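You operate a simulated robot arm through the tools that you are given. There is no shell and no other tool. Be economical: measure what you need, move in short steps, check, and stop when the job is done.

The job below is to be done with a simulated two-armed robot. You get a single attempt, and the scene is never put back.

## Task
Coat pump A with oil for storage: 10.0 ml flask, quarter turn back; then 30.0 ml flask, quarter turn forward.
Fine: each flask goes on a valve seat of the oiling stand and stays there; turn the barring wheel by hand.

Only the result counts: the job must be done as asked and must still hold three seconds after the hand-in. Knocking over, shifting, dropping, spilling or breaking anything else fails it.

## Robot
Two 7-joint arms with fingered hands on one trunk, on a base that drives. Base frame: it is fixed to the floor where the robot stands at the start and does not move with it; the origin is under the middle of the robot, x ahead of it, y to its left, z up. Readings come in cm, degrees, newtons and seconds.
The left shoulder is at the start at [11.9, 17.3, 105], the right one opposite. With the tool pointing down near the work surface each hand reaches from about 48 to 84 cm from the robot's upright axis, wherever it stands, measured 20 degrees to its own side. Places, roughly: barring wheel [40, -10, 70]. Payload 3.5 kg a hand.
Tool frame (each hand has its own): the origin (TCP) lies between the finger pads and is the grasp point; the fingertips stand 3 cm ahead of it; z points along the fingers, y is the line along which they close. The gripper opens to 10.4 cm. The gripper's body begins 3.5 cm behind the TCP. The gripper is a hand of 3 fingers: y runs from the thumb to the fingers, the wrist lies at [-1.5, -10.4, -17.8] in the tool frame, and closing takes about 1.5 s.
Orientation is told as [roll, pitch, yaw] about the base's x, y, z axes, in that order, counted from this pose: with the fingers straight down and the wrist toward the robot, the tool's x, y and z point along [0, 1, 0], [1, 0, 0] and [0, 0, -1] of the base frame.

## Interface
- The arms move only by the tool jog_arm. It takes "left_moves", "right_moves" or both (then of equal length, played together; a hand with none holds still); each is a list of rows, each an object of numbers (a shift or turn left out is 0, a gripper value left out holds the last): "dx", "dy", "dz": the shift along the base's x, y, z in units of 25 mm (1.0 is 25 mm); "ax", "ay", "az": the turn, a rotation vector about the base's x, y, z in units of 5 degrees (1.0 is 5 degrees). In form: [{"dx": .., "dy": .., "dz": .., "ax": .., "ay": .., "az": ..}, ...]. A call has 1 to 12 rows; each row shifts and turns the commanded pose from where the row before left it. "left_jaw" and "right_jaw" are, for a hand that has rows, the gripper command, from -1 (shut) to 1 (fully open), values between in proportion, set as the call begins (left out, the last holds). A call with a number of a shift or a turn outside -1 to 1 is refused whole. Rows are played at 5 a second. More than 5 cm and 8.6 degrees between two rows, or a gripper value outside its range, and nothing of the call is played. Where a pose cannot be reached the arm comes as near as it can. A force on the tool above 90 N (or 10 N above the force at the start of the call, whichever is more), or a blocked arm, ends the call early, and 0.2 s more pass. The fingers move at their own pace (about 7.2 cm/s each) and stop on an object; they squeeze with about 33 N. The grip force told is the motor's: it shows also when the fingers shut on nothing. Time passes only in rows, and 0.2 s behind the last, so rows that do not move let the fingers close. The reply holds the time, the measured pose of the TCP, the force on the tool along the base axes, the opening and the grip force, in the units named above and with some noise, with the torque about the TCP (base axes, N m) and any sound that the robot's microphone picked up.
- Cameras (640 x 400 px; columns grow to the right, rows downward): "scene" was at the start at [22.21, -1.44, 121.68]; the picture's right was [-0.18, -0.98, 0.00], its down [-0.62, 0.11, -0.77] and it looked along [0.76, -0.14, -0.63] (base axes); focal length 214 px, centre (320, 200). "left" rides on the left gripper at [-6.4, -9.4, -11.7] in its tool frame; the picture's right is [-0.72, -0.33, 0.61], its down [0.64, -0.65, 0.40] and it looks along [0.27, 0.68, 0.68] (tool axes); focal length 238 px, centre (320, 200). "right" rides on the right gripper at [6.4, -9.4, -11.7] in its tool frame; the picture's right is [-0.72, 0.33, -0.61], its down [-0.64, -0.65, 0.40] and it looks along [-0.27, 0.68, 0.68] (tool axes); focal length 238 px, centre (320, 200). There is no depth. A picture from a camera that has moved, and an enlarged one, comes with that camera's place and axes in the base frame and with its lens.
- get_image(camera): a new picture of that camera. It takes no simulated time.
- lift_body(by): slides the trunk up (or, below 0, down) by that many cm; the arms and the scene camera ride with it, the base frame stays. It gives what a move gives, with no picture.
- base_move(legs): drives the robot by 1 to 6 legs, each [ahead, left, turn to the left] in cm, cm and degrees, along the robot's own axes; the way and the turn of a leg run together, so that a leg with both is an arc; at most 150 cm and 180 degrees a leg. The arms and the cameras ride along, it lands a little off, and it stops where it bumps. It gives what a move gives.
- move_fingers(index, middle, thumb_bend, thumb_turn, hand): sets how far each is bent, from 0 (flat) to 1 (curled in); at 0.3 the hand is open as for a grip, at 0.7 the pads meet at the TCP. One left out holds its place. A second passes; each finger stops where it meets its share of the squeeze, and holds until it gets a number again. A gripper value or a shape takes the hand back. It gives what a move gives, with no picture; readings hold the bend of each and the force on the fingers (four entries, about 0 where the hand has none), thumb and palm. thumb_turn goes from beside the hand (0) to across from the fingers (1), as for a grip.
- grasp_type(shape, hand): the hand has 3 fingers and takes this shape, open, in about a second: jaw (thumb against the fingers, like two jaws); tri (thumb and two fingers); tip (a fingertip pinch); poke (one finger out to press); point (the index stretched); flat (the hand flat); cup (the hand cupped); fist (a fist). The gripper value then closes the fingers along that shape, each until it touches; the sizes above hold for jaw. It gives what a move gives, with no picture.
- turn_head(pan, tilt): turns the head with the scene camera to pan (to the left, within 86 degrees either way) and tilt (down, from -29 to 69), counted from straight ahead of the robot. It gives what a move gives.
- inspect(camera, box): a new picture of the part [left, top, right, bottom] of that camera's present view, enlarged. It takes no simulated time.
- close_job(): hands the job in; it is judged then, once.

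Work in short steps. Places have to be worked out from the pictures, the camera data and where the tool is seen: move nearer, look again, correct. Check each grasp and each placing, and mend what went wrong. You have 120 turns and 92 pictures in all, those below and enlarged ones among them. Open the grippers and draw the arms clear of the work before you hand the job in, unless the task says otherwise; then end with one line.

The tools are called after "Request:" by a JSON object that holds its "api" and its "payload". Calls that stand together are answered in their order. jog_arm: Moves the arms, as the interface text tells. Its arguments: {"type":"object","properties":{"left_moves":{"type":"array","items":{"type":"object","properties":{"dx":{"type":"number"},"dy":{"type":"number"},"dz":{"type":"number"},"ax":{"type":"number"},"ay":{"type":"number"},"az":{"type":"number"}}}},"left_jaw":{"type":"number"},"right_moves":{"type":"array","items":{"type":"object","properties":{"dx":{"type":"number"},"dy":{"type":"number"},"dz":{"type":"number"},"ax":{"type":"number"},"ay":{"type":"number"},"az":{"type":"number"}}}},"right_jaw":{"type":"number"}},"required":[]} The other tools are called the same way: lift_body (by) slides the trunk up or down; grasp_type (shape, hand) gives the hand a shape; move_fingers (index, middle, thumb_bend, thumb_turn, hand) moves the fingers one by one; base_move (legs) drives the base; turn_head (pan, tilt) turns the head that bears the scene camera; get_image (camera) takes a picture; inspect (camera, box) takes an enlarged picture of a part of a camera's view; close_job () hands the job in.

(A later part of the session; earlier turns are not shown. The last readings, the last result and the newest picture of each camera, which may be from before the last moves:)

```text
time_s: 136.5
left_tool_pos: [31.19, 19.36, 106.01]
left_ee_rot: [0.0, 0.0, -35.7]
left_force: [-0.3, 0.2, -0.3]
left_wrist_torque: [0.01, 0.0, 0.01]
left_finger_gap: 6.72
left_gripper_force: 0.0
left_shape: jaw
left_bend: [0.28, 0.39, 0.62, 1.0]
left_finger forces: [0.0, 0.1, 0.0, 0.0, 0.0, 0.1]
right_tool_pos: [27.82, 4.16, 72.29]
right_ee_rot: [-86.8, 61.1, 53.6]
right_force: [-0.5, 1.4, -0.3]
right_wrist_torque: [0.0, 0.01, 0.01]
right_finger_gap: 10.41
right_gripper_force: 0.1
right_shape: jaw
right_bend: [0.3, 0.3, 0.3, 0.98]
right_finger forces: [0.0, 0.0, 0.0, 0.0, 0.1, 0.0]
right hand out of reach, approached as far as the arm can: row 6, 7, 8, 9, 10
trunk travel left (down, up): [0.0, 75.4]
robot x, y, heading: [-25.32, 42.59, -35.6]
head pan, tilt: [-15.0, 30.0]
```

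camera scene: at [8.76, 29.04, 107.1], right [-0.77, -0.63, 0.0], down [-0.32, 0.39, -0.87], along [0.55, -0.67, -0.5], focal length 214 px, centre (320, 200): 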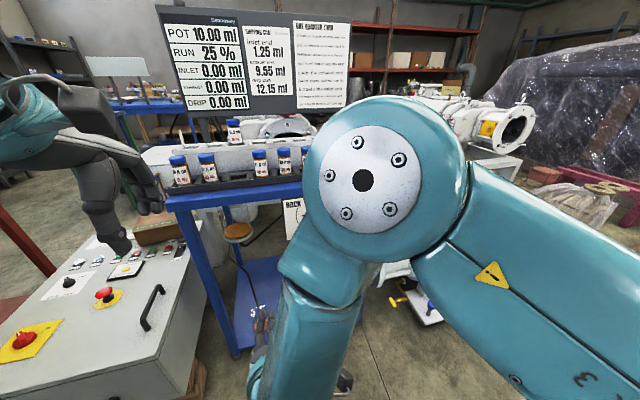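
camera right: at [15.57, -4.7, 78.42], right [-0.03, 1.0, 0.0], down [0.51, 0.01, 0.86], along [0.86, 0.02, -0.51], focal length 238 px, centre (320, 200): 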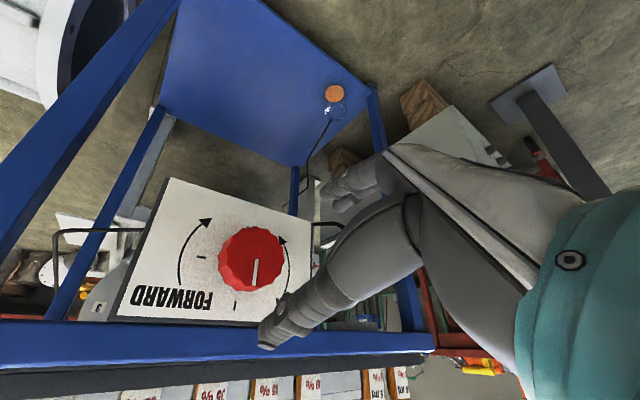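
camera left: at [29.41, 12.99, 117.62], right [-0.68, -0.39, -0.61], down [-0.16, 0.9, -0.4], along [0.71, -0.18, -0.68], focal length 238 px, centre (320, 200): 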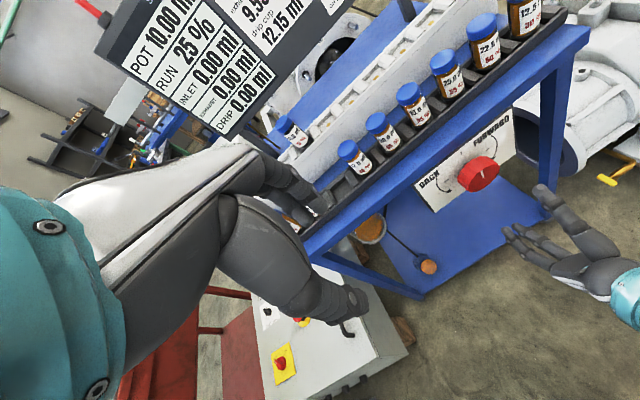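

Extending stalls too. But turning in several small bites only needs a window of ~25°, and each bite is two calls. I check the pose at z≈70.4 and the reachable window around it.

Request:
{"api": "jog_arm", "payload": {"right_moves": [{"dx": -0.32, "dy": 0.24, "dz": -0.38}, {"dx": -0.32, "dy": 0.24, "dz": -0.38}, {"dx": -0.32, "dy": 0.24}, {}]}}

Request:
{"api": "jog_arm", "payload": {"right_moves": [{"ax": 0.807, "ay": -0.59}, {"ax": 0.807, "ay": -0.59}, {}]}}

Request:
{"api": "jog_arm", "payload": {"right_moves": [{"ax": -0.807, "ay": 0.59}, {"ax": -0.807, "ay": 0.59}, {"ax": -0.807, "ay": 0.59}, {"ax": -0.807, "ay": 0.59}, {"ax": -0.807, "ay": 0.59}, {"ax": -0.807, "ay": 0.59}, {}]}}

```text
time_s: 137.5
left_tool_pos: [31.16, 19.52, 105.98]
left_ee_rot: [0.1, 0.1, -35.6]
left_force: [0.3, -0.4, -0.1]
left_wrist_torque: [0.02, 0.0, 0.0]
left_finger_gap: 6.73
left_gripper_force: 0.0
left_shape: jaw
left_bend: [0.28, 0.39, 0.62, 1.0]
left_finger forces: [0.0, 0.0, 0.0, 0.0, 0.1, 0.0]
right_tool_pos: [25.59, 5.82, 70.5]
right_ee_rot: [-86.8, 61.1, 53.9]
right_force: [0.0, -0.1, 0.2]
right_wrist_torque: [0.01, 0.01, -0.01]
right_finger_gap: 10.38
right_gripper_force: 0.0
right_shape: jaw
right_bend: [0.3, 0.3, 0.3, 0.98]
right_finger forces: [0.0, 0.0, 0.0, 0.0, 0.0, 0.0]
trunk travel left (down, up): [0.0, 75.4]
robot x, y, heading: [-25.44, 42.2, -35.4]
head pan, tilt: [-15.0, 30.0]
```

```text
time_s: 138.3
left_tool_pos: [31.18, 19.5, 106.02]
left_ee_rot: [-0.1, 0.1, -35.7]
left_force: [0.2, 0.6, -0.1]
left_wrist_torque: [0.02, 0.01, 0.02]
left_finger_gap: 6.71
left_gripper_force: 0.0
left_shape: jaw
left_bend: [0.28, 0.39, 0.62, 1.0]
left_finger forces: [0.1, 0.1, 0.1, 0.0, 0.0, 0.0]
right_tool_pos: [25.52, 5.88, 70.54]
right_ee_rot: [-86.8, 51.2, 53.8]
right_force: [-0.5, 0.3, -0.3]
right_wrist_torque: [-0.03, -0.01, 0.01]
right_finger_gap: 10.38
right_gripper_force: 0.2
right_shape: jaw
right_bend: [0.3, 0.3, 0.3, 0.98]
right_finger forces: [0.1, 0.1, 0.0, 0.0, 0.0, 0.0]
trunk travel left (down, up): [0.0, 75.4]
robot x, y, heading: [-25.77, 42.28, -35.8]
head pan, tilt: [-15.0, 30.0]
```

```text
time_s: 139.9
left_tool_pos: [31.14, 19.43, 106.0]
left_ee_rot: [0.0, 0.1, -35.7]
left_force: [-0.3, 0.9, 0.8]
left_wrist_torque: [0.0, 0.03, 0.02]
left_finger_gap: 6.73
left_gripper_force: 0.0
left_shape: jaw
left_bend: [0.28, 0.39, 0.62, 1.0]
left_finger forces: [0.0, 0.0, 0.0, 0.0, 0.0, 0.0]
right_tool_pos: [20.54, 4.58, 71.54]
right_ee_rot: [-86.5, 74.7, 54.9]
right_force: [-0.3, -0.3, 0.3]
right_wrist_torque: [0.01, 0.0, 0.03]
right_finger_gap: 10.38
right_gripper_force: 0.0
right_shape: jaw
right_bend: [0.3, 0.3, 0.3, 0.98]
right_finger forces: [0.0, 0.0, 0.0, 0.0, 0.0, 0.0]
right hand out of reach, approached as far as the arm can: row 4, 5, 6
trunk travel left (down, up): [0.0, 75.4]
robot x, y, heading: [-25.43, 42.37, -35.7]
head pan, tilt: [-15.0, 30.0]
```

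Upper limit ≈66°. I return and probe the lower limit.

Request:
{"api": "jog_arm", "payload": {"right_moves": [{"ax": 0.807, "ay": -0.59}, {"ax": 0.807, "ay": -0.59, "dx": 0.6, "dy": 0.17, "dz": -0.2}, {"ax": 0.807, "ay": -0.59, "dx": 0.7, "dy": 0.17, "dz": -0.2}, {"ax": 0.807, "ay": -0.59, "dx": 0.7, "dy": 0.17}, {"ax": 0.807, "ay": -0.59}, {"ax": 0.807, "ay": -0.59}, {"ax": 0.807, "ay": -0.59}, {"ax": 0.807, "ay": -0.59}, {"ax": 0.807, "ay": -0.59}, {}]}}

```text
time_s: 142.1
left_tool_pos: [31.1, 19.62, 105.99]
left_ee_rot: [0.1, 0.1, -35.7]
left_force: [-0.8, 0.0, -0.2]
left_wrist_torque: [-0.01, -0.03, -0.02]
left_finger_gap: 6.72
left_gripper_force: 0.1
left_shape: jaw
left_bend: [0.28, 0.39, 0.62, 1.0]
left_finger forces: [0.1, 0.0, 0.0, 0.0, 0.1, 0.0]
right_tool_pos: [27.02, 9.67, 73.79]
right_ee_rot: [-87.3, 34.8, 51.4]
right_force: [0.4, 0.1, -0.2]
right_wrist_torque: [0.01, 0.01, -0.01]
right_finger_gap: 10.37
right_gripper_force: 0.0
right_shape: jaw
right_bend: [0.3, 0.3, 0.3, 0.98]
right_finger forces: [0.0, 0.0, 0.0, 0.0, 0.0, 0.1]
right hand out of reach, approached as far as the arm can: row 7, 8, 9
trunk travel left (down, up): [0.0, 75.4]
robot x, y, heading: [-25.41, 42.18, -35.7]
head pan, tilt: [-15.0, 30.0]
```

The window at this location is ~45–66°, so bites of ~20°. I put the hand back at the window's start (47°) and drive the base so that the hand comes 5 cm short of its grip position.

Request:
{"api": "jog_arm", "payload": {"right_moves": [{"ax": -0.807, "ay": 0.59, "dx": -0.2, "dy": -0.5, "dz": -0.45, "az": 0.2}, {"ax": -0.807, "ay": 0.59, "dx": -0.2, "dy": -0.5, "dz": -0.45, "az": 0.2}, {"ax": -0.4, "ay": 0.3, "dx": -0.19, "dy": -0.53, "dz": -0.46, "az": 0.1}, {}]}}

Request:
{"api": "base_move", "payload": {"legs": [[0, -4.3, 0], [17.5, 0, 0]]}}

Request:
{"api": "get_image", "payload": {"camera": "left"}}

Request:
{"api": "inspect", "payload": {"camera": "right", "box": [120, 150, 400, 350]}}

```text
time_s: 143.1
left_tool_pos: [31.19, 19.53, 105.92]
left_ee_rot: [0.0, 0.1, -35.7]
left_force: [0.1, 0.0, 0.0]
left_wrist_torque: [-0.01, 0.02, 0.01]
left_finger_gap: 6.73
left_gripper_force: 0.1
left_shape: jaw
left_bend: [0.28, 0.39, 0.62, 1.0]
left_finger forces: [0.0, 0.0, 0.1, 0.0, 0.1, 0.0]
right_tool_pos: [25.36, 5.9, 70.41]
right_ee_rot: [-87.5, 47.8, 53.2]
right_force: [0.5, 0.0, 0.0]
right_wrist_torque: [0.02, 0.01, -0.01]
right_finger_gap: 10.36
right_gripper_force: 0.0
right_shape: jaw
right_bend: [0.3, 0.3, 0.3, 0.98]
right_finger forces: [0.0, 0.0, 0.0, 0.0, 0.0, 0.0]
trunk travel left (down, up): [0.0, 75.4]
robot x, y, heading: [-25.51, 42.48, -35.7]
head pan, tilt: [-15.0, 30.0]
```

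```text
time_s: 145.1
left_tool_pos: [42.61, 5.94, 105.97]
left_ee_rot: [0.1, 0.0, -35.8]
left_force: [-0.4, 0.0, -0.6]
left_wrist_torque: [0.03, -0.01, 0.01]
left_finger_gap: 6.72
left_gripper_force: 0.0
left_shape: jaw
left_bend: [0.28, 0.39, 0.62, 1.0]
left_finger forces: [0.0, 0.0, 0.0, 0.0, 0.0, 0.0]
right_tool_pos: [37.09, -7.75, 70.23]
right_ee_rot: [-87.5, 47.6, 53.3]
right_force: [-0.1, 0.5, 1.0]
right_wrist_torque: [0.01, 0.02, 0.0]
right_finger_gap: 10.38
right_gripper_force: 0.0
right_shape: jaw
right_bend: [0.3, 0.3, 0.3, 0.98]
right_finger forces: [0.1, 0.0, 0.0, 0.0, 0.0, 0.0]
trunk travel left (down, up): [0.0, 75.4]
robot x, y, heading: [-14.38, 29.03, -35.5]
head pan, tilt: [-15.0, 30.0]
```

```text
26 pictures are left
camera left: at [31.26, 6.28, 117.6], right [-0.69, -0.39, -0.61], down [-0.16, 0.9, -0.4], along [0.71, -0.18, -0.68], focal length 238 px, centre (320, 200)
```

left: 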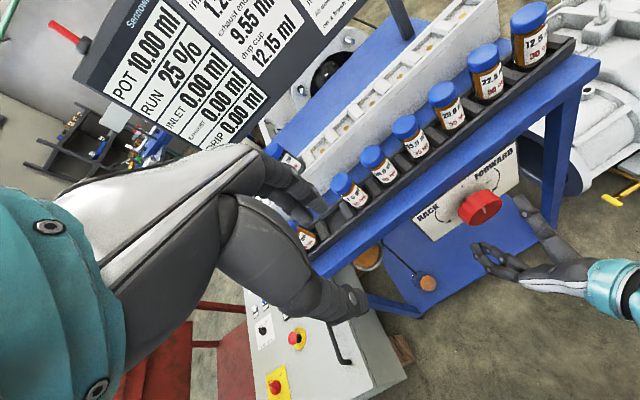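

```text
2.00 times, centred on (260, 250) of right
camera zoom: at [21.04, -9.22, 73.26], right [-0.01, 0.97, 0.26], down [0.36, -0.24, 0.9], along [0.93, 0.1, -0.35], focal length 477 px, centre (440, 100)
```

zoom: 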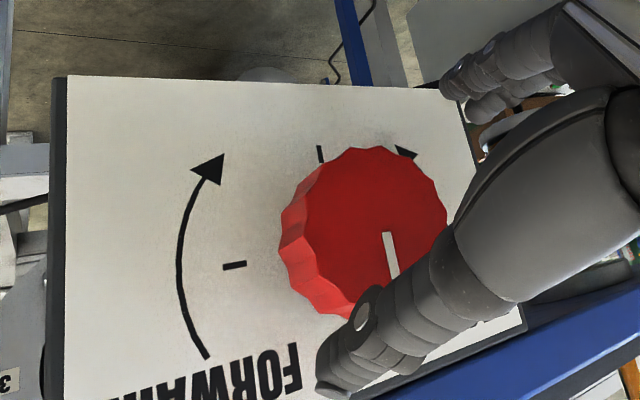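

Aligned (TCP l 15.6, z 70.2 versus knob l≈15.6, z≈70.4). I drive the last 5.3 cm forward so the fingers straddle the knob.

Request:
{"api": "base_move", "payload": {"legs": [[5.3, 0, 0]]}}

Request:
{"api": "get_image", "payload": {"camera": "left"}}

```text
time_s: 146.0
left_tool_pos: [46.88, 2.73, 106.01]
left_ee_rot: [0.0, 0.1, -35.9]
left_force: [0.7, -0.1, -0.8]
left_wrist_torque: [0.0, 0.03, 0.0]
left_finger_gap: 6.71
left_gripper_force: 0.0
left_shape: jaw
left_bend: [0.28, 0.39, 0.62, 1.0]
left_finger forces: [0.0, 0.1, 0.0, 0.1, 0.0, 0.2]
right_tool_pos: [41.38, -10.69, 70.23]
right_ee_rot: [-87.6, 47.7, 53.4]
right_force: [-0.2, -0.3, -0.7]
right_wrist_torque: [-0.01, -0.02, 0.01]
right_finger_gap: 10.36
right_gripper_force: 0.1
right_shape: jaw
right_bend: [0.3, 0.3, 0.3, 0.98]
right_finger forces: [0.1, 0.1, 0.1, 0.1, 0.0, 0.0]
trunk travel left (down, up): [0.0, 75.4]
robot x, y, heading: [-9.63, 25.65, -35.6]
head pan, tilt: [-15.0, 30.0]
```

```text
24 pictures are left
camera left: at [35.53, 3.19, 117.59], right [-0.69, -0.39, -0.61], down [-0.16, 0.9, -0.4], along [0.71, -0.18, -0.68], focal length 238 px, centre (320, 200)
```

left: 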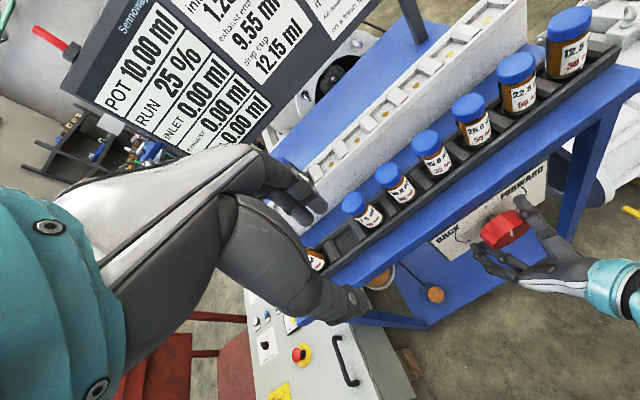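

The fingers straddle the knob without contact. Close and check the grip.

Request:
{"api": "jog_arm", "payload": {"right_moves": [{}, {}, {}, {}, {}, {}, {}, {}], "right_jaw": -1}}

Request:
{"api": "jog_arm", "payload": {"right_moves": [{"ax": -0.726, "ay": 0.531}, {"ax": -0.726, "ay": 0.531}, {"ax": -0.726, "ay": 0.531}, {"ax": -0.726, "ay": 0.531}, {}]}}

Request:
{"api": "inspect", "payload": {"camera": "left", "box": [400, 150, 640, 300]}}

```text
time_s: 147.8
left_tool_pos: [46.88, 2.71, 106.0]
left_ee_rot: [0.0, 0.1, -35.8]
left_force: [0.6, -1.0, 0.6]
left_wrist_torque: [-0.01, -0.02, 0.02]
left_finger_gap: 6.71
left_gripper_force: 0.1
left_shape: jaw
left_bend: [0.28, 0.39, 0.62, 1.0]
left_finger forces: [0.0, 0.2, 0.0, 0.0, 0.0, 0.0]
right_tool_pos: [41.37, -10.79, 70.32]
right_ee_rot: [-87.6, 47.6, 53.2]
right_force: [2.3, -2.6, 0.3]
right_wrist_torque: [-0.08, -0.13, -0.09]
right_finger_gap: 5.89
right_gripper_force: 32.5
right_shape: jaw
right_bend: [0.74, 0.44, 0.64, 1.0]
right_finger forces: [19.6, 11.0, 0.0, 0.1, 30.6, 0.1]
trunk travel left (down, up): [0.0, 75.4]
robot x, y, heading: [-9.41, 25.24, -35.7]
head pan, tilt: [-15.0, 30.0]
```

```text
time_s: 149.0
left_tool_pos: [46.92, 2.82, 106.07]
left_ee_rot: [0.0, 0.0, -35.8]
left_force: [0.1, 0.5, -0.1]
left_wrist_torque: [0.02, -0.01, -0.02]
left_finger_gap: 6.73
left_gripper_force: 0.1
left_shape: jaw
left_bend: [0.28, 0.39, 0.62, 1.0]
left_finger forces: [0.0, 0.1, 0.0, 0.0, 0.0, 0.0]
right_tool_pos: [41.36, -10.75, 70.23]
right_ee_rot: [-88.0, 65.9, 53.0]
right_force: [4.4, 1.6, 3.3]
right_wrist_torque: [0.03, -0.32, 0.02]
right_finger_gap: 5.81
right_gripper_force: 33.1
right_shape: jaw
right_bend: [0.74, 0.45, 0.64, 0.97]
right_finger forces: [17.6, 11.6, 0.1, 0.1, 31.8, 0.0]
trunk travel left (down, up): [0.0, 75.4]
robot x, y, heading: [-9.51, 25.73, -35.8]
head pan, tilt: [-15.0, 30.0]
```

```text
2.67 times, centred on (520, 225) of left
camera zoom: at [35.5, 3.25, 117.63], right [-0.69, -0.39, -0.61], down [-0.16, 0.9, -0.4], along [0.71, -0.18, -0.68], focal length 636 px, centre (-213, 133)
```

zoom: 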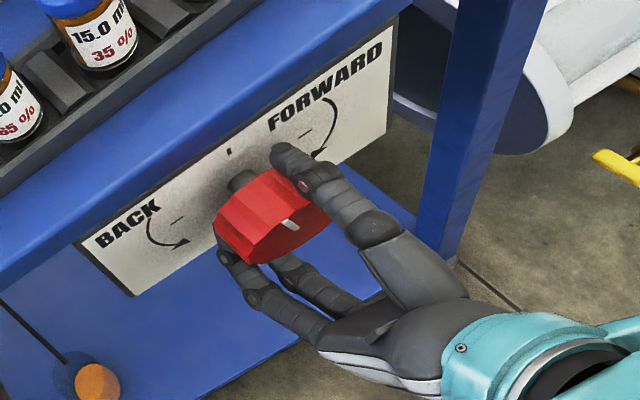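

Grip holds and the wheel turned with it (mark tilted left). Next bite: open, roll back, close, turn another 18°.

Request:
{"api": "jog_arm", "payload": {"right_moves": [{}, {}, {}, {}, {}, {"ax": 0.726, "ay": -0.531}, {"ax": 0.726, "ay": -0.531}, {"ax": 0.726, "ay": -0.531}, {"ax": 0.726, "ay": -0.531}, {}], "right_jaw": 1}}

Request:
{"api": "inspect", "payload": {"camera": "right", "box": [120, 150, 400, 350]}}

Request:
{"api": "jog_arm", "payload": {"right_moves": [{}, {}, {}, {}, {}, {}, {}, {"ax": -0.726, "ay": 0.531}, {"ax": -0.726, "ay": 0.531}, {"ax": -0.726, "ay": 0.531}, {"ax": -0.726, "ay": 0.531}, {}], "right_jaw": -1}}

```text
time_s: 151.2
left_tool_pos: [46.84, 2.66, 105.99]
left_ee_rot: [0.0, 0.0, -35.8]
left_force: [-0.2, -0.1, -0.1]
left_wrist_torque: [0.0, -0.04, -0.01]
left_finger_gap: 6.71
left_gripper_force: 0.1
left_shape: jaw
left_bend: [0.28, 0.39, 0.62, 1.0]
left_finger forces: [0.0, 0.0, 0.0, 0.0, 0.0, 0.0]
right_tool_pos: [41.29, -10.72, 70.12]
right_ee_rot: [-87.6, 47.6, 53.3]
right_force: [0.2, 0.1, 0.0]
right_wrist_torque: [0.03, 0.0, -0.01]
right_finger_gap: 10.36
right_gripper_force: 0.0
right_shape: jaw
right_bend: [0.3, 0.3, 0.3, 0.98]
right_finger forces: [0.1, 0.0, 0.0, 0.0, 0.0, 0.0]
trunk travel left (down, up): [0.0, 75.4]
robot x, y, heading: [-9.64, 26.18, -35.8]
head pan, tilt: [-15.0, 30.0]
```

```text
2.00 times, centred on (260, 250) of right
camera zoom: at [25.31, -12.23, 73.21], right [-0.01, 0.97, 0.26], down [0.36, -0.24, 0.9], along [0.93, 0.1, -0.34], focal length 477 px, centre (440, 100)
```

zoom: 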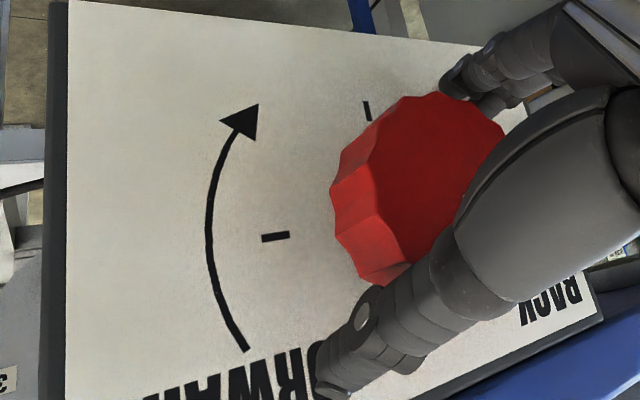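

```text
time_s: 153.8
left_tool_pos: [47.09, 2.77, 105.93]
left_ee_rot: [-0.1, 0.1, -35.8]
left_force: [0.0, 0.6, 0.5]
left_wrist_torque: [-0.03, -0.02, 0.03]
left_finger_gap: 6.71
left_gripper_force: 0.0
left_shape: jaw
left_bend: [0.28, 0.39, 0.62, 1.0]
left_finger forces: [0.0, 0.0, 0.0, 0.0, 0.0, 0.0]
right_tool_pos: [41.34, -10.72, 70.2]
right_ee_rot: [-87.8, 65.8, 53.1]
right_force: [9.5, 1.5, -0.3]
right_wrist_torque: [0.17, -0.17, 0.17]
right_finger_gap: 5.83
right_gripper_force: 33.5
right_shape: jaw
right_bend: [0.74, 0.46, 0.63, 0.98]
right_finger forces: [22.9, 12.7, 0.0, 0.0, 30.1, 0.0]
trunk travel left (down, up): [0.0, 75.4]
robot x, y, heading: [-9.76, 25.79, -35.5]
head pan, tilt: [-15.0, 30.0]
```

Second bite done. Third bite, then check the mark with the left camera.

Request:
{"api": "jog_arm", "payload": {"right_moves": [{}, {}, {}, {}, {}, {"ax": 0.726, "ay": -0.531}, {"ax": 0.726, "ay": -0.531}, {"ax": 0.726, "ay": -0.531}, {"ax": 0.726, "ay": -0.531}, {}], "right_jaw": 1}}

Request:
{"api": "jog_arm", "payload": {"right_moves": [{}, {}, {}, {}, {}, {}, {}, {"ax": -0.726, "ay": 0.531}, {"ax": -0.726, "ay": 0.531}, {"ax": -0.726, "ay": 0.531}, {"ax": -0.726, "ay": 0.531}, {}], "right_jaw": -1}}

Request:
{"api": "inspect", "payload": {"camera": "left", "box": [440, 170, 600, 290]}}

```text
time_s: 156.0
left_tool_pos: [46.9, 2.74, 106.11]
left_ee_rot: [0.0, 0.0, -35.7]
left_force: [-0.5, -0.1, -0.1]
left_wrist_torque: [-0.02, -0.01, 0.02]
left_finger_gap: 6.71
left_gripper_force: 0.1
left_shape: jaw
left_bend: [0.28, 0.39, 0.62, 1.0]
left_finger forces: [0.1, 0.0, 0.0, 0.1, 0.1, 0.0]
right_tool_pos: [41.31, -10.68, 70.36]
right_ee_rot: [-87.5, 47.6, 53.2]
right_force: [1.2, 0.2, 0.2]
right_wrist_torque: [0.0, 0.01, -0.04]
right_finger_gap: 10.35
right_gripper_force: 0.1
right_shape: jaw
right_bend: [0.3, 0.3, 0.3, 0.98]
right_finger forces: [0.0, 0.1, 0.0, 0.1, 0.0, 0.0]
trunk travel left (down, up): [0.0, 75.4]
robot x, y, heading: [-9.88, 25.71, -35.8]
head pan, tilt: [-15.0, 30.0]
```

```text
time_s: 158.6
left_tool_pos: [46.99, 2.74, 106.02]
left_ee_rot: [0.0, 0.1, -35.9]
left_force: [0.8, 0.1, -0.9]
left_wrist_torque: [0.02, 0.0, 0.0]
left_finger_gap: 6.72
left_gripper_force: 0.0
left_shape: jaw
left_bend: [0.28, 0.39, 0.62, 1.0]
left_finger forces: [0.0, 0.0, 0.0, 0.1, 0.0, 0.1]
right_tool_pos: [41.41, -10.68, 70.23]
right_ee_rot: [-87.8, 65.7, 53.0]
right_force: [6.8, 0.6, 0.0]
right_wrist_torque: [0.11, -0.25, 0.06]
right_finger_gap: 5.78
right_gripper_force: 32.5
right_shape: jaw
right_bend: [0.74, 0.46, 0.64, 0.97]
right_finger forces: [20.9, 12.2, 0.0, 0.0, 30.4, 0.0]
trunk travel left (down, up): [0.0, 75.4]
robot x, y, heading: [-9.57, 25.28, -35.9]
head pan, tilt: [-15.0, 30.0]
```

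```text
3.33 times, centred on (520, 230) of left
camera zoom: at [35.55, 3.22, 117.59], right [-0.69, -0.39, -0.61], down [-0.16, 0.9, -0.4], along [0.71, -0.18, -0.68], focal length 794 px, centre (-347, 100)
```

zoom: 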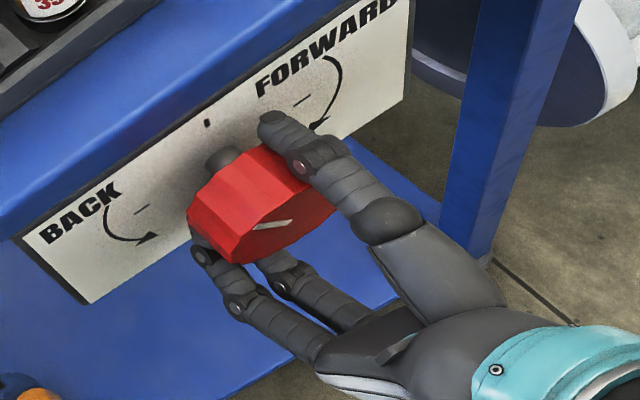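

The mark has moved well toward BACK (roughly 45–54°). Fourth bite.

Request:
{"api": "jog_arm", "payload": {"right_moves": [{}, {}, {}, {}, {}, {"ax": 0.726, "ay": -0.531}, {"ax": 0.726, "ay": -0.531}, {"ax": 0.726, "ay": -0.531}, {"ax": 0.726, "ay": -0.531}, {}], "right_jaw": 1}}

Request:
{"api": "jog_arm", "payload": {"right_moves": [{}, {}, {}, {}, {}, {}, {}, {"ax": -0.726, "ay": 0.531}, {"ax": -0.726, "ay": 0.531}, {"ax": -0.726, "ay": 0.531}, {"ax": -0.726, "ay": 0.531}, {}], "right_jaw": -1}}

Request:
{"api": "get_image", "payload": {"camera": "left"}}

```text
time_s: 160.8
left_tool_pos: [46.94, 2.77, 106.0]
left_ee_rot: [0.0, 0.0, -35.9]
left_force: [-0.7, -0.2, -0.1]
left_wrist_torque: [-0.01, 0.0, 0.02]
left_finger_gap: 6.71
left_gripper_force: 0.1
left_shape: jaw
left_bend: [0.28, 0.39, 0.62, 1.0]
left_finger forces: [0.1, 0.1, 0.0, 0.0, 0.0, 0.0]
right_tool_pos: [41.22, -10.89, 70.2]
right_ee_rot: [-87.5, 47.6, 53.4]
right_force: [-0.4, 0.7, 0.3]
right_wrist_torque: [-0.01, 0.03, 0.01]
right_finger_gap: 10.34
right_gripper_force: 0.2
right_shape: jaw
right_bend: [0.3, 0.3, 0.3, 0.98]
right_finger forces: [0.0, 0.1, 0.0, 0.1, 0.0, 0.1]
trunk travel left (down, up): [0.0, 75.4]
robot x, y, heading: [-9.78, 25.85, -36.0]
head pan, tilt: [-15.0, 30.0]
```

```text
time_s: 163.4
left_tool_pos: [47.08, 2.72, 106.04]
left_ee_rot: [-0.1, 0.0, -35.7]
left_force: [-0.2, 0.4, 0.7]
left_wrist_torque: [0.0, 0.03, -0.01]
left_finger_gap: 6.69
left_gripper_force: 0.1
left_shape: jaw
left_bend: [0.28, 0.39, 0.62, 1.0]
left_finger forces: [0.1, 0.1, 0.1, 0.0, 0.0, 0.1]
right_tool_pos: [41.3, -10.76, 70.37]
right_ee_rot: [-87.7, 65.8, 53.1]
right_force: [5.5, 3.4, 0.1]
right_wrist_torque: [0.17, -0.21, 0.11]
right_finger_gap: 5.86
right_gripper_force: 33.2
right_shape: jaw
right_bend: [0.74, 0.45, 0.64, 0.98]
right_finger forces: [23.1, 11.2, 0.1, 0.0, 31.2, 0.0]
trunk travel left (down, up): [0.0, 75.4]
robot x, y, heading: [-9.91, 25.7, -35.6]
head pan, tilt: [-15.0, 30.0]
```

```text
20 pictures are left
camera left: at [35.54, 3.25, 117.61], right [-0.69, -0.39, -0.61], down [-0.16, 0.9, -0.4], along [0.71, -0.18, -0.68], focal length 238 px, centre (320, 200)
```

left: 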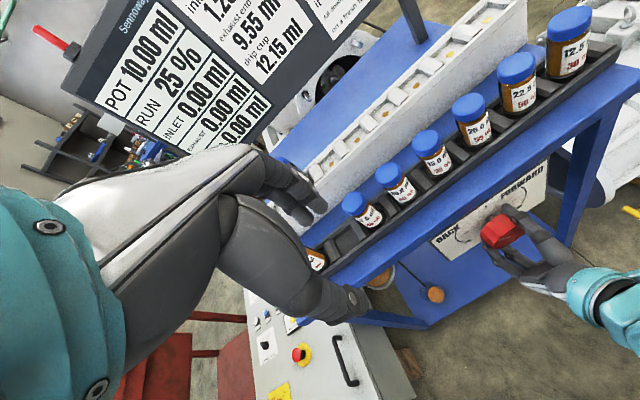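

No change on the display yet. Fifth bite (nominal total 90°).

Request:
{"api": "jog_arm", "payload": {"right_moves": [{}, {}, {}, {}, {}, {"ax": 0.726, "ay": -0.531}, {"ax": 0.726, "ay": -0.531}, {"ax": 0.726, "ay": -0.531}, {"ax": 0.726, "ay": -0.531}, {}], "right_jaw": 1}}

Request:
{"api": "jog_arm", "payload": {"right_moves": [{}, {}, {}, {}, {}, {}, {}, {"ax": -0.726, "ay": 0.531}, {"ax": -0.726, "ay": 0.531}, {"ax": -0.726, "ay": 0.531}, {"ax": -0.726, "ay": 0.531}, {}], "right_jaw": -1}}

Request:
{"api": "get_image", "payload": {"camera": "left"}}

Request:
{"api": "inspect", "payload": {"camera": "left", "box": [440, 170, 560, 260]}}

```text
time_s: 165.6
left_tool_pos: [46.92, 2.69, 106.06]
left_ee_rot: [0.0, 0.0, -35.8]
left_force: [0.5, 0.3, 0.4]
left_wrist_torque: [-0.01, -0.01, 0.0]
left_finger_gap: 6.73
left_gripper_force: 0.0
left_shape: jaw
left_bend: [0.28, 0.39, 0.62, 1.0]
left_finger forces: [0.0, 0.1, 0.0, 0.0, 0.0, 0.0]
right_tool_pos: [41.3, -10.85, 70.28]
right_ee_rot: [-87.6, 47.6, 53.2]
right_force: [-1.0, -0.8, 0.0]
right_wrist_torque: [-0.01, -0.01, -0.01]
right_finger_gap: 10.35
right_gripper_force: 0.1
right_shape: jaw
right_bend: [0.3, 0.3, 0.3, 0.98]
right_finger forces: [0.1, 0.0, 0.0, 0.0, 0.0, 0.0]
trunk travel left (down, up): [0.0, 75.4]
robot x, y, heading: [-9.69, 25.65, -35.9]
head pan, tilt: [-15.0, 30.0]
```

```text
time_s: 168.2
left_tool_pos: [46.99, 2.73, 105.94]
left_ee_rot: [0.1, 0.1, -35.8]
left_force: [0.1, 0.8, 0.2]
left_wrist_torque: [0.0, -0.01, 0.0]
left_finger_gap: 6.73
left_gripper_force: 0.1
left_shape: jaw
left_bend: [0.28, 0.39, 0.62, 1.0]
left_finger forces: [0.1, 0.1, 0.1, 0.1, 0.0, 0.0]
right_tool_pos: [41.27, -10.83, 70.27]
right_ee_rot: [-88.0, 65.8, 52.7]
right_force: [11.6, -1.1, 3.6]
right_wrist_torque: [0.09, -0.28, 0.04]
right_finger_gap: 5.81
right_gripper_force: 33.1
right_shape: jaw
right_bend: [0.74, 0.45, 0.64, 0.98]
right_finger forces: [20.4, 12.3, 0.0, 0.0, 31.6, 0.0]
trunk travel left (down, up): [0.0, 75.4]
robot x, y, heading: [-9.65, 25.55, -36.0]
head pan, tilt: [-15.0, 30.0]
```

```text
19 pictures are left
camera left: at [35.56, 3.22, 117.6], right [-0.69, -0.39, -0.61], down [-0.16, 0.9, -0.4], along [0.71, -0.18, -0.68], focal length 238 px, centre (320, 200)
```

left: 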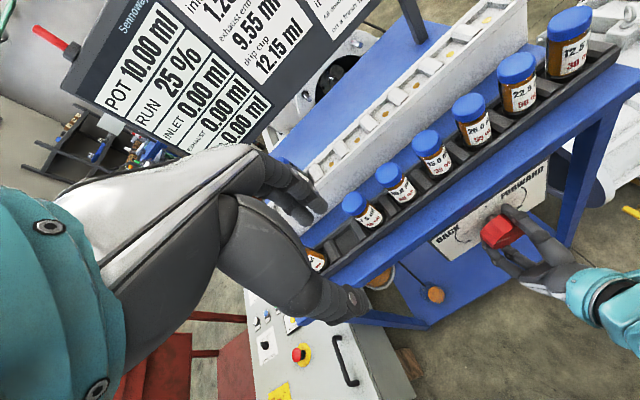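

```text
4.44 times, centred on (500, 215) of left
camera zoom: at [35.56, 3.22, 117.6], right [-0.69, -0.39, -0.61], down [-0.16, 0.9, -0.4], along [0.71, -0.18, -0.68], focal length 1059 px, centre (-480, 133)
```

zoom: 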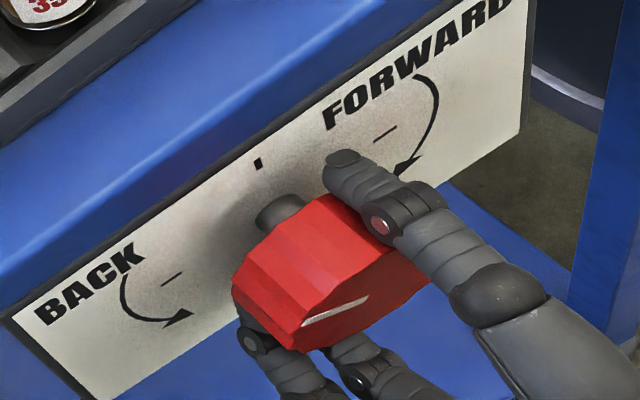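

The mark's slope indicates about 55° so far (~11° net per bite: some finger give). I make two more bites, with settling time at each end.

Request:
{"api": "jog_arm", "payload": {"right_moves": [{}, {}, {}, {}, {"ax": 0.726, "ay": -0.531}, {"ax": 0.726, "ay": -0.531}, {"ax": 0.726, "ay": -0.531}, {"ax": 0.726, "ay": -0.531}, {}], "right_jaw": 1}}

Request:
{"api": "jog_arm", "payload": {"right_moves": [{}, {}, {}, {}, {}, {"ax": -0.726, "ay": 0.531}, {"ax": -0.726, "ay": 0.531}, {"ax": -0.726, "ay": 0.531}, {"ax": -0.726, "ay": 0.531}, {}, {}, {}], "right_jaw": -1}}

Request:
{"api": "jog_arm", "payload": {"right_moves": [{}, {}, {}, {}, {"ax": 0.726, "ay": -0.531}, {"ax": 0.726, "ay": -0.531}, {"ax": 0.726, "ay": -0.531}, {"ax": 0.726, "ay": -0.531}, {}], "right_jaw": 1}}

Request:
{"api": "jog_arm", "payload": {"right_moves": [{}, {}, {}, {}, {}, {"ax": -0.726, "ay": 0.531}, {"ax": -0.726, "ay": 0.531}, {"ax": -0.726, "ay": 0.531}, {"ax": -0.726, "ay": 0.531}, {}, {}, {}], "right_jaw": -1}}

Request:
{"api": "inspect", "payload": {"camera": "left", "box": [440, 170, 560, 260]}}

```text
time_s: 170.2
left_tool_pos: [46.87, 2.75, 106.0]
left_ee_rot: [0.0, 0.0, -35.8]
left_force: [0.8, 0.8, -0.4]
left_wrist_torque: [0.0, -0.02, -0.01]
left_finger_gap: 6.73
left_gripper_force: 0.0
left_shape: jaw
left_bend: [0.28, 0.39, 0.62, 1.0]
left_finger forces: [0.1, 0.1, 0.0, 0.1, 0.0, 0.1]
right_tool_pos: [41.24, -10.77, 70.32]
right_ee_rot: [-87.5, 47.5, 53.4]
right_force: [0.3, -0.4, 0.6]
right_wrist_torque: [0.0, 0.0, -0.01]
right_finger_gap: 10.36
right_gripper_force: 0.1
right_shape: jaw
right_bend: [0.3, 0.3, 0.3, 0.98]
right_finger forces: [0.0, 0.0, 0.0, 0.0, 0.0, 0.0]
trunk travel left (down, up): [0.0, 75.4]
robot x, y, heading: [-10.1, 25.8, -35.9]
head pan, tilt: [-15.0, 30.0]
```

```text
time_s: 172.8
left_tool_pos: [46.98, 2.82, 105.96]
left_ee_rot: [0.0, 0.1, -35.8]
left_force: [0.3, -0.1, 0.3]
left_wrist_torque: [0.01, 0.0, 0.03]
left_finger_gap: 6.74
left_gripper_force: 0.1
left_shape: jaw
left_bend: [0.28, 0.39, 0.62, 1.0]
left_finger forces: [0.0, 0.0, 0.0, 0.1, 0.1, 0.1]
right_tool_pos: [41.29, -10.8, 70.24]
right_ee_rot: [-87.9, 65.6, 53.0]
right_force: [4.9, 3.7, 0.6]
right_wrist_torque: [0.18, -0.21, 0.09]
right_finger_gap: 5.82
right_gripper_force: 32.8
right_shape: jaw
right_bend: [0.74, 0.45, 0.64, 0.98]
right_finger forces: [19.2, 12.6, 0.0, 0.1, 30.7, 0.0]
trunk travel left (down, up): [0.0, 75.4]
robot x, y, heading: [-10.09, 25.67, -36.2]
head pan, tilt: [-15.0, 30.0]
```

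```text
time_s: 174.8
left_tool_pos: [46.86, 2.88, 106.01]
left_ee_rot: [0.0, 0.0, -35.7]
left_force: [0.2, 0.4, -0.2]
left_wrist_torque: [0.02, 0.01, 0.01]
left_finger_gap: 6.7
left_gripper_force: 0.0
left_shape: jaw
left_bend: [0.28, 0.39, 0.62, 1.0]
left_finger forces: [0.0, 0.0, 0.0, 0.0, 0.0, 0.0]
right_tool_pos: [41.28, -10.83, 70.27]
right_ee_rot: [-87.6, 47.6, 53.3]
right_force: [0.3, 0.5, 0.9]
right_wrist_torque: [0.0, -0.02, -0.02]
right_finger_gap: 10.36
right_gripper_force: 0.1
right_shape: jaw
right_bend: [0.3, 0.3, 0.3, 0.98]
right_finger forces: [0.0, 0.0, 0.0, 0.1, 0.0, 0.1]
trunk travel left (down, up): [0.0, 75.4]
robot x, y, heading: [-9.63, 25.77, -36.1]
head pan, tilt: [-15.0, 30.0]
```

```text
time_s: 177.4
left_tool_pos: [46.94, 2.75, 106.01]
left_ee_rot: [0.0, 0.1, -35.7]
left_force: [0.2, -0.3, -0.5]
left_wrist_torque: [-0.02, -0.01, 0.01]
left_finger_gap: 6.71
left_gripper_force: 0.0
left_shape: jaw
left_bend: [0.28, 0.39, 0.62, 1.0]
left_finger forces: [0.0, 0.0, 0.0, 0.0, 0.0, 0.1]
right_tool_pos: [41.28, -10.8, 70.38]
right_ee_rot: [-87.9, 65.7, 52.9]
right_force: [4.1, 1.7, 2.4]
right_wrist_torque: [0.07, -0.31, -0.03]
right_finger_gap: 5.82
right_gripper_force: 33.5
right_shape: jaw
right_bend: [0.74, 0.44, 0.65, 0.97]
right_finger forces: [20.9, 10.7, 0.0, 0.1, 31.4, 0.1]
trunk travel left (down, up): [0.0, 75.4]
robot x, y, heading: [-10.14, 25.49, -35.7]
head pan, tilt: [-15.0, 30.0]
```

```text
4.44 times, centred on (500, 215) of left
camera zoom: at [35.51, 3.23, 117.62], right [-0.69, -0.39, -0.61], down [-0.16, 0.9, -0.4], along [0.71, -0.18, -0.68], focal length 1059 px, centre (-480, 133)
```

zoom: 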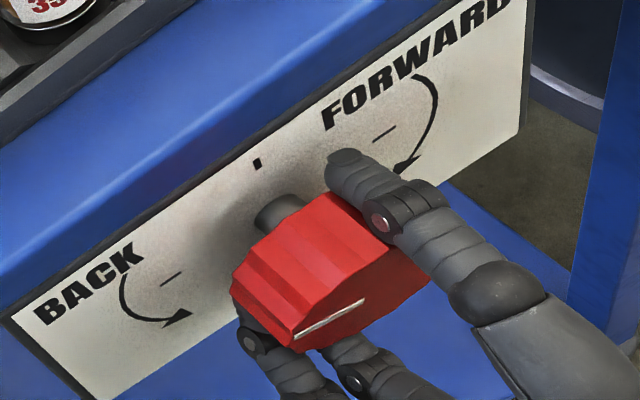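

Now about 80°. One smaller bite (15° nominal, ~10° net), then check the display.

Request:
{"api": "jog_arm", "payload": {"right_moves": [{}, {}, {}, {}, {"ax": 0.605, "ay": -0.4425}, {"ax": 0.605, "ay": -0.4425}, {"ax": 0.605, "ay": -0.4425}, {"ax": 0.605, "ay": -0.4425}, {}], "right_jaw": 1}}

Request:
{"api": "jog_arm", "payload": {"right_moves": [{}, {}, {}, {}, {}, {"ax": -0.605, "ay": 0.4425}, {"ax": -0.605, "ay": 0.4425}, {"ax": -0.605, "ay": 0.4425}, {"ax": -0.605, "ay": 0.4425}, {}, {}, {}], "right_jaw": -1}}

Request:
{"api": "inspect", "payload": {"camera": "left", "box": [60, 0, 560, 300]}}

Request:
{"api": "inspect", "payload": {"camera": "left", "box": [440, 170, 560, 260]}}

```text
time_s: 179.4
left_tool_pos: [46.96, 2.7, 106.08]
left_ee_rot: [-0.1, 0.0, -35.8]
left_force: [0.4, 0.3, -0.1]
left_wrist_torque: [0.01, 0.01, -0.04]
left_finger_gap: 6.74
left_gripper_force: 0.1
left_shape: jaw
left_bend: [0.28, 0.39, 0.62, 1.0]
left_finger forces: [0.0, 0.0, 0.1, 0.0, 0.0, 0.0]
right_tool_pos: [41.31, -10.78, 70.37]
right_ee_rot: [-87.6, 50.7, 53.3]
right_force: [0.1, -0.2, -0.4]
right_wrist_torque: [0.01, -0.01, 0.03]
right_finger_gap: 10.37
right_gripper_force: 0.2
right_shape: jaw
right_bend: [0.3, 0.3, 0.3, 0.98]
right_finger forces: [0.1, 0.1, 0.1, 0.0, 0.0, 0.1]
trunk travel left (down, up): [0.0, 75.4]
robot x, y, heading: [-9.76, 25.76, -35.6]
head pan, tilt: [-15.0, 30.0]
```

```text
time_s: 182.0
left_tool_pos: [47.0, 2.81, 106.1]
left_ee_rot: [0.0, 0.1, -35.8]
left_force: [0.0, -0.3, -0.7]
left_wrist_torque: [0.01, 0.01, 0.01]
left_finger_gap: 6.71
left_gripper_force: 0.0
left_shape: jaw
left_bend: [0.28, 0.39, 0.62, 1.0]
left_finger forces: [0.0, 0.0, 0.0, 0.0, 0.0, 0.0]
right_tool_pos: [41.29, -10.93, 70.35]
right_ee_rot: [-88.0, 65.6, 52.8]
right_force: [9.7, 0.8, 3.9]
right_wrist_torque: [0.08, -0.26, 0.06]
right_finger_gap: 5.78
right_gripper_force: 32.9
right_shape: jaw
right_bend: [0.74, 0.45, 0.64, 0.98]
right_finger forces: [20.4, 12.4, 0.0, 0.0, 31.7, 0.0]
trunk travel left (down, up): [0.0, 75.4]
robot x, y, heading: [-9.51, 25.63, -35.7]
head pan, tilt: [-15.0, 30.0]
```

```text
1.28 times, centred on (310, 150) of left
camera zoom: at [35.54, 3.23, 117.61], right [-0.69, -0.39, -0.61], down [-0.16, 0.9, -0.4], along [0.71, -0.18, -0.68], focal length 305 px, centre (333, 264)
```

zoom: 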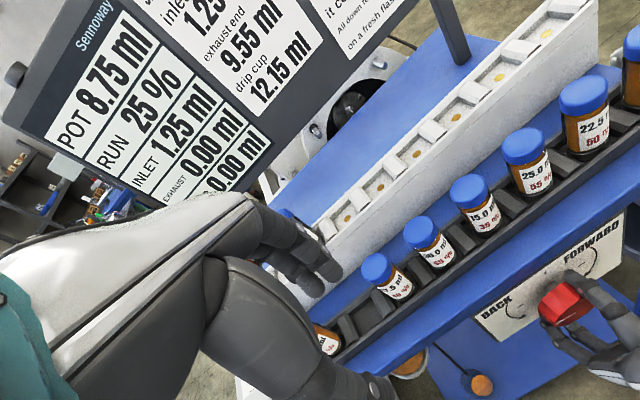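

```text
4.44 times, centred on (500, 215) of left
camera zoom: at [35.54, 3.23, 117.61], right [-0.69, -0.39, -0.61], down [-0.16, 0.9, -0.4], along [0.71, -0.18, -0.68], focal length 1059 px, centre (-480, 133)
```

zoom: 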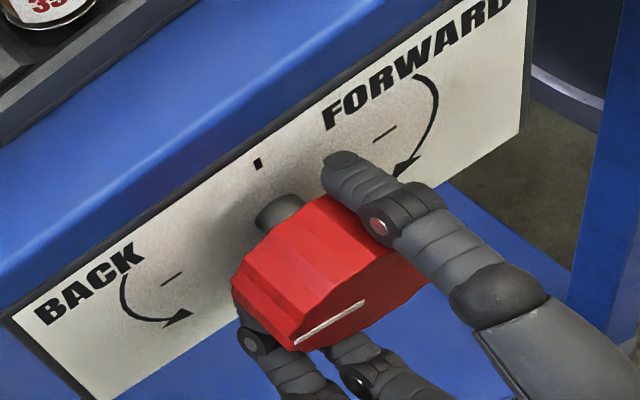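

The display shows POT 8.75, INLET 1.25: the BACK quarter is done. Now I release the knob, back off 8 cm, raise the trunk 35 cm (keeping the right arm's posture), and move to where the left hand can fetch the 30 ml flask.

Request:
{"api": "jog_arm", "payload": {"right_moves": [{}, {}, {}, {}, {}], "right_jaw": 1}}

Request:
{"api": "base_move", "payload": {"legs": [[-8, 0, 0]]}}

Request:
{"api": "lift_body", "payload": {"by": 35}}

Request:
{"api": "base_move", "payload": {"legs": [[0, -15, 0], [21, 0, 0]]}}

Request:
{"api": "get_image", "payload": {"camera": "left"}}

```text
time_s: 183.2
left_tool_pos: [46.84, 2.8, 105.94]
left_ee_rot: [0.0, 0.1, -35.8]
left_force: [-0.8, -0.1, 0.1]
left_wrist_torque: [-0.01, -0.01, 0.01]
left_finger_gap: 6.72
left_gripper_force: 0.1
left_shape: jaw
left_bend: [0.28, 0.39, 0.62, 1.0]
left_finger forces: [0.0, 0.1, 0.0, 0.0, 0.0, 0.1]
right_tool_pos: [41.28, -10.86, 70.2]
right_ee_rot: [-87.9, 65.7, 53.0]
right_force: [-0.5, 0.7, 0.6]
right_wrist_torque: [0.04, -0.01, -0.04]
right_finger_gap: 10.36
right_gripper_force: 0.0
right_shape: jaw
right_bend: [0.3, 0.3, 0.3, 0.98]
right_finger forces: [0.0, 0.0, 0.1, 0.0, 0.1, 0.1]
trunk travel left (down, up): [0.0, 75.4]
robot x, y, heading: [-9.34, 25.86, -35.7]
head pan, tilt: [-15.0, 30.0]
```

```text
time_s: 184.2
left_tool_pos: [40.47, 7.29, 106.02]
left_ee_rot: [0.1, 0.0, -35.8]
left_force: [-1.3, 0.6, 0.2]
left_wrist_torque: [0.02, -0.04, -0.02]
left_finger_gap: 6.7
left_gripper_force: 0.0
left_shape: jaw
left_bend: [0.28, 0.39, 0.62, 1.0]
left_finger forces: [0.0, 0.0, 0.0, 0.0, 0.0, 0.0]
right_tool_pos: [34.81, -6.16, 70.37]
right_ee_rot: [-87.9, 65.7, 52.9]
right_force: [0.3, 0.1, -0.3]
right_wrist_torque: [0.0, -0.04, 0.0]
right_finger_gap: 10.37
right_gripper_force: 0.2
right_shape: jaw
right_bend: [0.3, 0.3, 0.3, 0.98]
right_finger forces: [0.0, 0.0, 0.0, 0.1, 0.0, 0.0]
trunk travel left (down, up): [0.0, 75.4]
robot x, y, heading: [-15.87, 30.36, -35.9]
head pan, tilt: [-15.0, 30.0]
```

```text
time_s: 187.7
left_tool_pos: [40.47, 7.3, 141.03]
left_ee_rot: [0.0, 0.2, -35.8]
left_force: [-0.2, 0.0, 0.4]
left_wrist_torque: [0.02, 0.0, -0.03]
left_finger_gap: 6.72
left_gripper_force: 0.0
left_shape: jaw
left_bend: [0.28, 0.39, 0.62, 1.0]
left_finger forces: [0.0, 0.1, 0.1, 0.1, 0.0, 0.0]
right_tool_pos: [27.53, -0.88, 124.14]
right_ee_rot: [-132.0, 57.1, 13.5]
right_force: [-0.3, 0.8, 0.1]
right_wrist_torque: [0.0, 0.04, -0.01]
right_finger_gap: 10.34
right_gripper_force: 0.2
right_shape: jaw
right_bend: [0.3, 0.3, 0.3, 0.98]
right_finger forces: [0.0, 0.1, 0.0, 0.1, 0.1, 0.1]
trunk travel left (down, up): [-35.0, 40.4]
robot x, y, heading: [-16.3, 30.26, -35.6]
head pan, tilt: [-15.0, 30.0]
```

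```text
time_s: 190.3
left_tool_pos: [48.67, -17.09, 141.08]
left_ee_rot: [0.1, 0.1, -35.8]
left_force: [-0.2, 0.2, -0.8]
left_wrist_torque: [0.04, 0.02, 0.02]
left_finger_gap: 6.73
left_gripper_force: 0.1
left_shape: jaw
left_bend: [0.28, 0.39, 0.62, 1.0]
left_finger forces: [0.0, 0.0, 0.1, 0.0, 0.0, 0.0]
right_tool_pos: [35.72, -25.37, 124.24]
right_ee_rot: [-132.2, 57.1, 13.4]
right_force: [-0.4, -0.1, -0.8]
right_wrist_torque: [0.02, 0.01, -0.04]
right_finger_gap: 10.39
right_gripper_force: 0.0
right_shape: jaw
right_bend: [0.3, 0.3, 0.3, 0.98]
right_finger forces: [0.1, 0.0, 0.0, 0.0, 0.0, 0.0]
trunk travel left (down, up): [-35.0, 40.4]
robot x, y, heading: [-8.11, 5.88, -35.7]
head pan, tilt: [-15.0, 30.0]
```

```text
14 pictures are left
camera left: at [37.3, -16.67, 152.61], right [-0.69, -0.39, -0.61], down [-0.15, 0.9, -0.4], along [0.71, -0.18, -0.68], focal length 238 px, centre (320, 200)
```

left: 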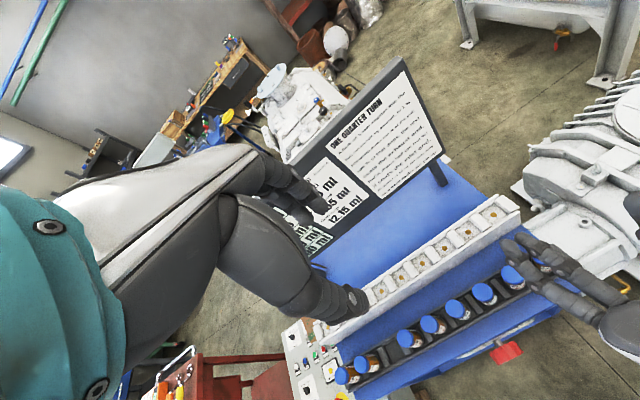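

The right arm re-posed during the lift, which I'll handle later. The left hand is near; I move it over the 30 ml flask (n 49.85, l 23.3) and down to z≈111.

Request:
{"api": "jog_arm", "payload": {"left_moves": [{"dx": 0.353, "dy": 0.433}, {"dx": 0.353, "dy": 0.433, "dz": -0.5}, {"dx": 0.353, "dy": 0.433, "dz": -1}, {"dx": 0.353, "dy": 0.433, "dz": -1}, {"dx": 0.353, "dy": 0.433, "dz": -1}, {"dx": 0.353, "dy": 0.433, "dz": -1}, {"dz": -1}, {"dz": -1}, {"dz": -1}, {"dz": -1}, {"dz": -1}, {"dz": -1}], "left_jaw": 0.4}}

Request:
{"api": "jog_arm", "payload": {"left_moves": [{"dz": -1}, {"dz": -1}, {"dz": -1}, {"dz": -0.9}, {"dz": -0.6}, {}]}}

Request:
{"api": "get_image", "payload": {"camera": "left"}}

```text
time_s: 192.9
left_tool_pos: [53.86, -10.64, 114.72]
left_ee_rot: [0.2, 0.0, -35.8]
left_force: [-0.3, -0.3, -0.3]
left_wrist_torque: [-0.02, 0.04, 0.0]
left_finger_gap: 7.26
left_gripper_force: 0.1
left_shape: jaw
left_bend: [0.27, 0.37, 0.58, 0.99]
left_finger forces: [0.0, 0.1, 0.1, 0.0, 0.1, 0.0]
right_tool_pos: [35.63, -25.37, 124.3]
right_ee_rot: [-132.2, 57.2, 13.4]
right_force: [-0.2, -0.1, -0.5]
right_wrist_torque: [-0.03, 0.01, 0.0]
right_finger_gap: 10.37
right_gripper_force: 0.1
right_shape: jaw
right_bend: [0.3, 0.3, 0.3, 0.98]
right_finger forces: [0.1, 0.0, 0.0, 0.0, 0.1, 0.0]
trunk travel left (down, up): [-35.0, 40.4]
robot x, y, heading: [-8.38, 6.1, -35.7]
head pan, tilt: [-15.0, 30.0]
```

```text
time_s: 194.3
left_tool_pos: [54.04, -10.53, 103.49]
left_ee_rot: [0.0, 0.2, -35.7]
left_force: [0.1, 0.5, 0.4]
left_wrist_torque: [-0.01, -0.03, 0.01]
left_finger_gap: 7.26
left_gripper_force: 0.0
left_shape: jaw
left_bend: [0.27, 0.37, 0.58, 0.99]
left_finger forces: [0.0, 0.0, 0.1, 0.0, 0.0, 0.0]
right_tool_pos: [35.54, -25.4, 124.2]
right_ee_rot: [-132.2, 57.1, 13.3]
right_force: [-0.3, 0.8, 0.5]
right_wrist_torque: [-0.03, 0.0, 0.01]
right_finger_gap: 10.36
right_gripper_force: 0.1
right_shape: jaw
right_bend: [0.3, 0.3, 0.3, 0.98]
right_finger forces: [0.0, 0.0, 0.0, 0.1, 0.0, 0.0]
trunk travel left (down, up): [-35.0, 40.4]
robot x, y, heading: [-7.84, 5.66, -35.9]
head pan, tilt: [-15.0, 30.0]
```

```text
13 pictures are left
camera left: at [42.46, -10.16, 115.13], right [-0.69, -0.39, -0.61], down [-0.15, 0.9, -0.4], along [0.71, -0.18, -0.68], focal length 238 px, centre (320, 200)
```

left: 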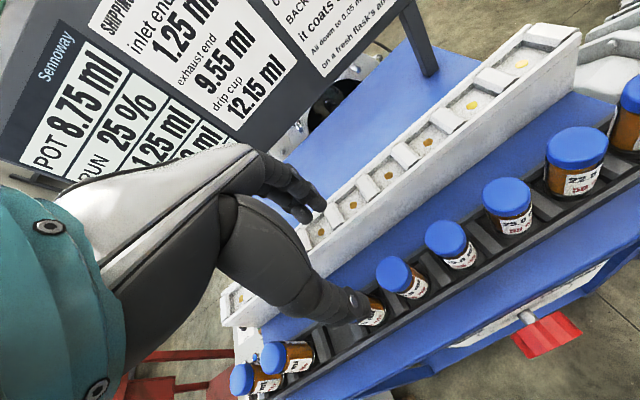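

The predicted pixel of the 30 ml cap matches the picture (395, 275), fifth pocket. I lower to z 87.5 and close.

Request:
{"api": "jog_arm", "payload": {"left_moves": [{"dx": -0.05, "dy": -0.06}, {"dz": -0.9}, {"dz": -0.9}, {"dz": -0.9}, {"dz": -0.9}, {"dz": -0.8}, {"dz": -0.7}, {"dz": -0.7}, {"dz": -0.6}, {}]}}

Request:
{"api": "inspect", "payload": {"camera": "left", "box": [240, 150, 560, 350]}}

```text
time_s: 196.5
left_tool_pos: [53.74, -10.87, 87.48]
left_ee_rot: [0.0, 0.0, -35.7]
left_force: [-0.4, 0.6, -0.1]
left_wrist_torque: [-0.02, 0.0, 0.0]
left_finger_gap: 7.24
left_gripper_force: 0.1
left_shape: jaw
left_bend: [0.27, 0.37, 0.58, 0.99]
left_finger forces: [0.0, 0.1, 0.0, 0.0, 0.1, 0.1]
right_tool_pos: [35.61, -25.3, 124.24]
right_ee_rot: [-132.2, 57.1, 13.3]
right_force: [-0.8, -0.2, 0.3]
right_wrist_torque: [0.0, 0.0, 0.01]
right_finger_gap: 10.37
right_gripper_force: 0.1
right_shape: jaw
right_bend: [0.3, 0.3, 0.3, 0.98]
right_finger forces: [0.0, 0.0, 0.0, 0.1, 0.0, 0.0]
trunk travel left (down, up): [-35.0, 40.4]
robot x, y, heading: [-8.02, 5.79, -35.6]
head pan, tilt: [-15.0, 30.0]
```

```text
2.00 times, centred on (400, 250) of left
camera zoom: at [42.42, -10.39, 99.06], right [-0.69, -0.39, -0.61], down [-0.15, 0.9, -0.4], along [0.71, -0.18, -0.68], focal length 477 px, centre (160, 100)
```

zoom: 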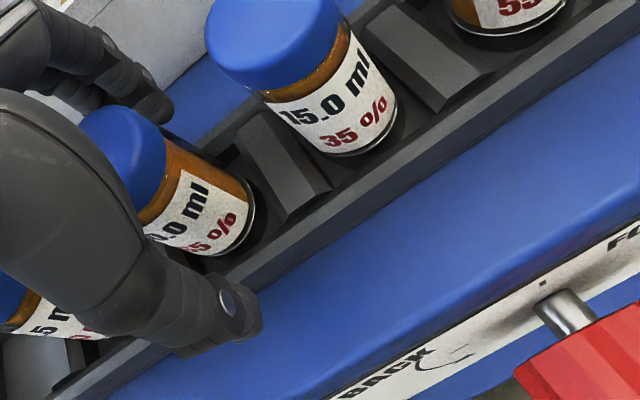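

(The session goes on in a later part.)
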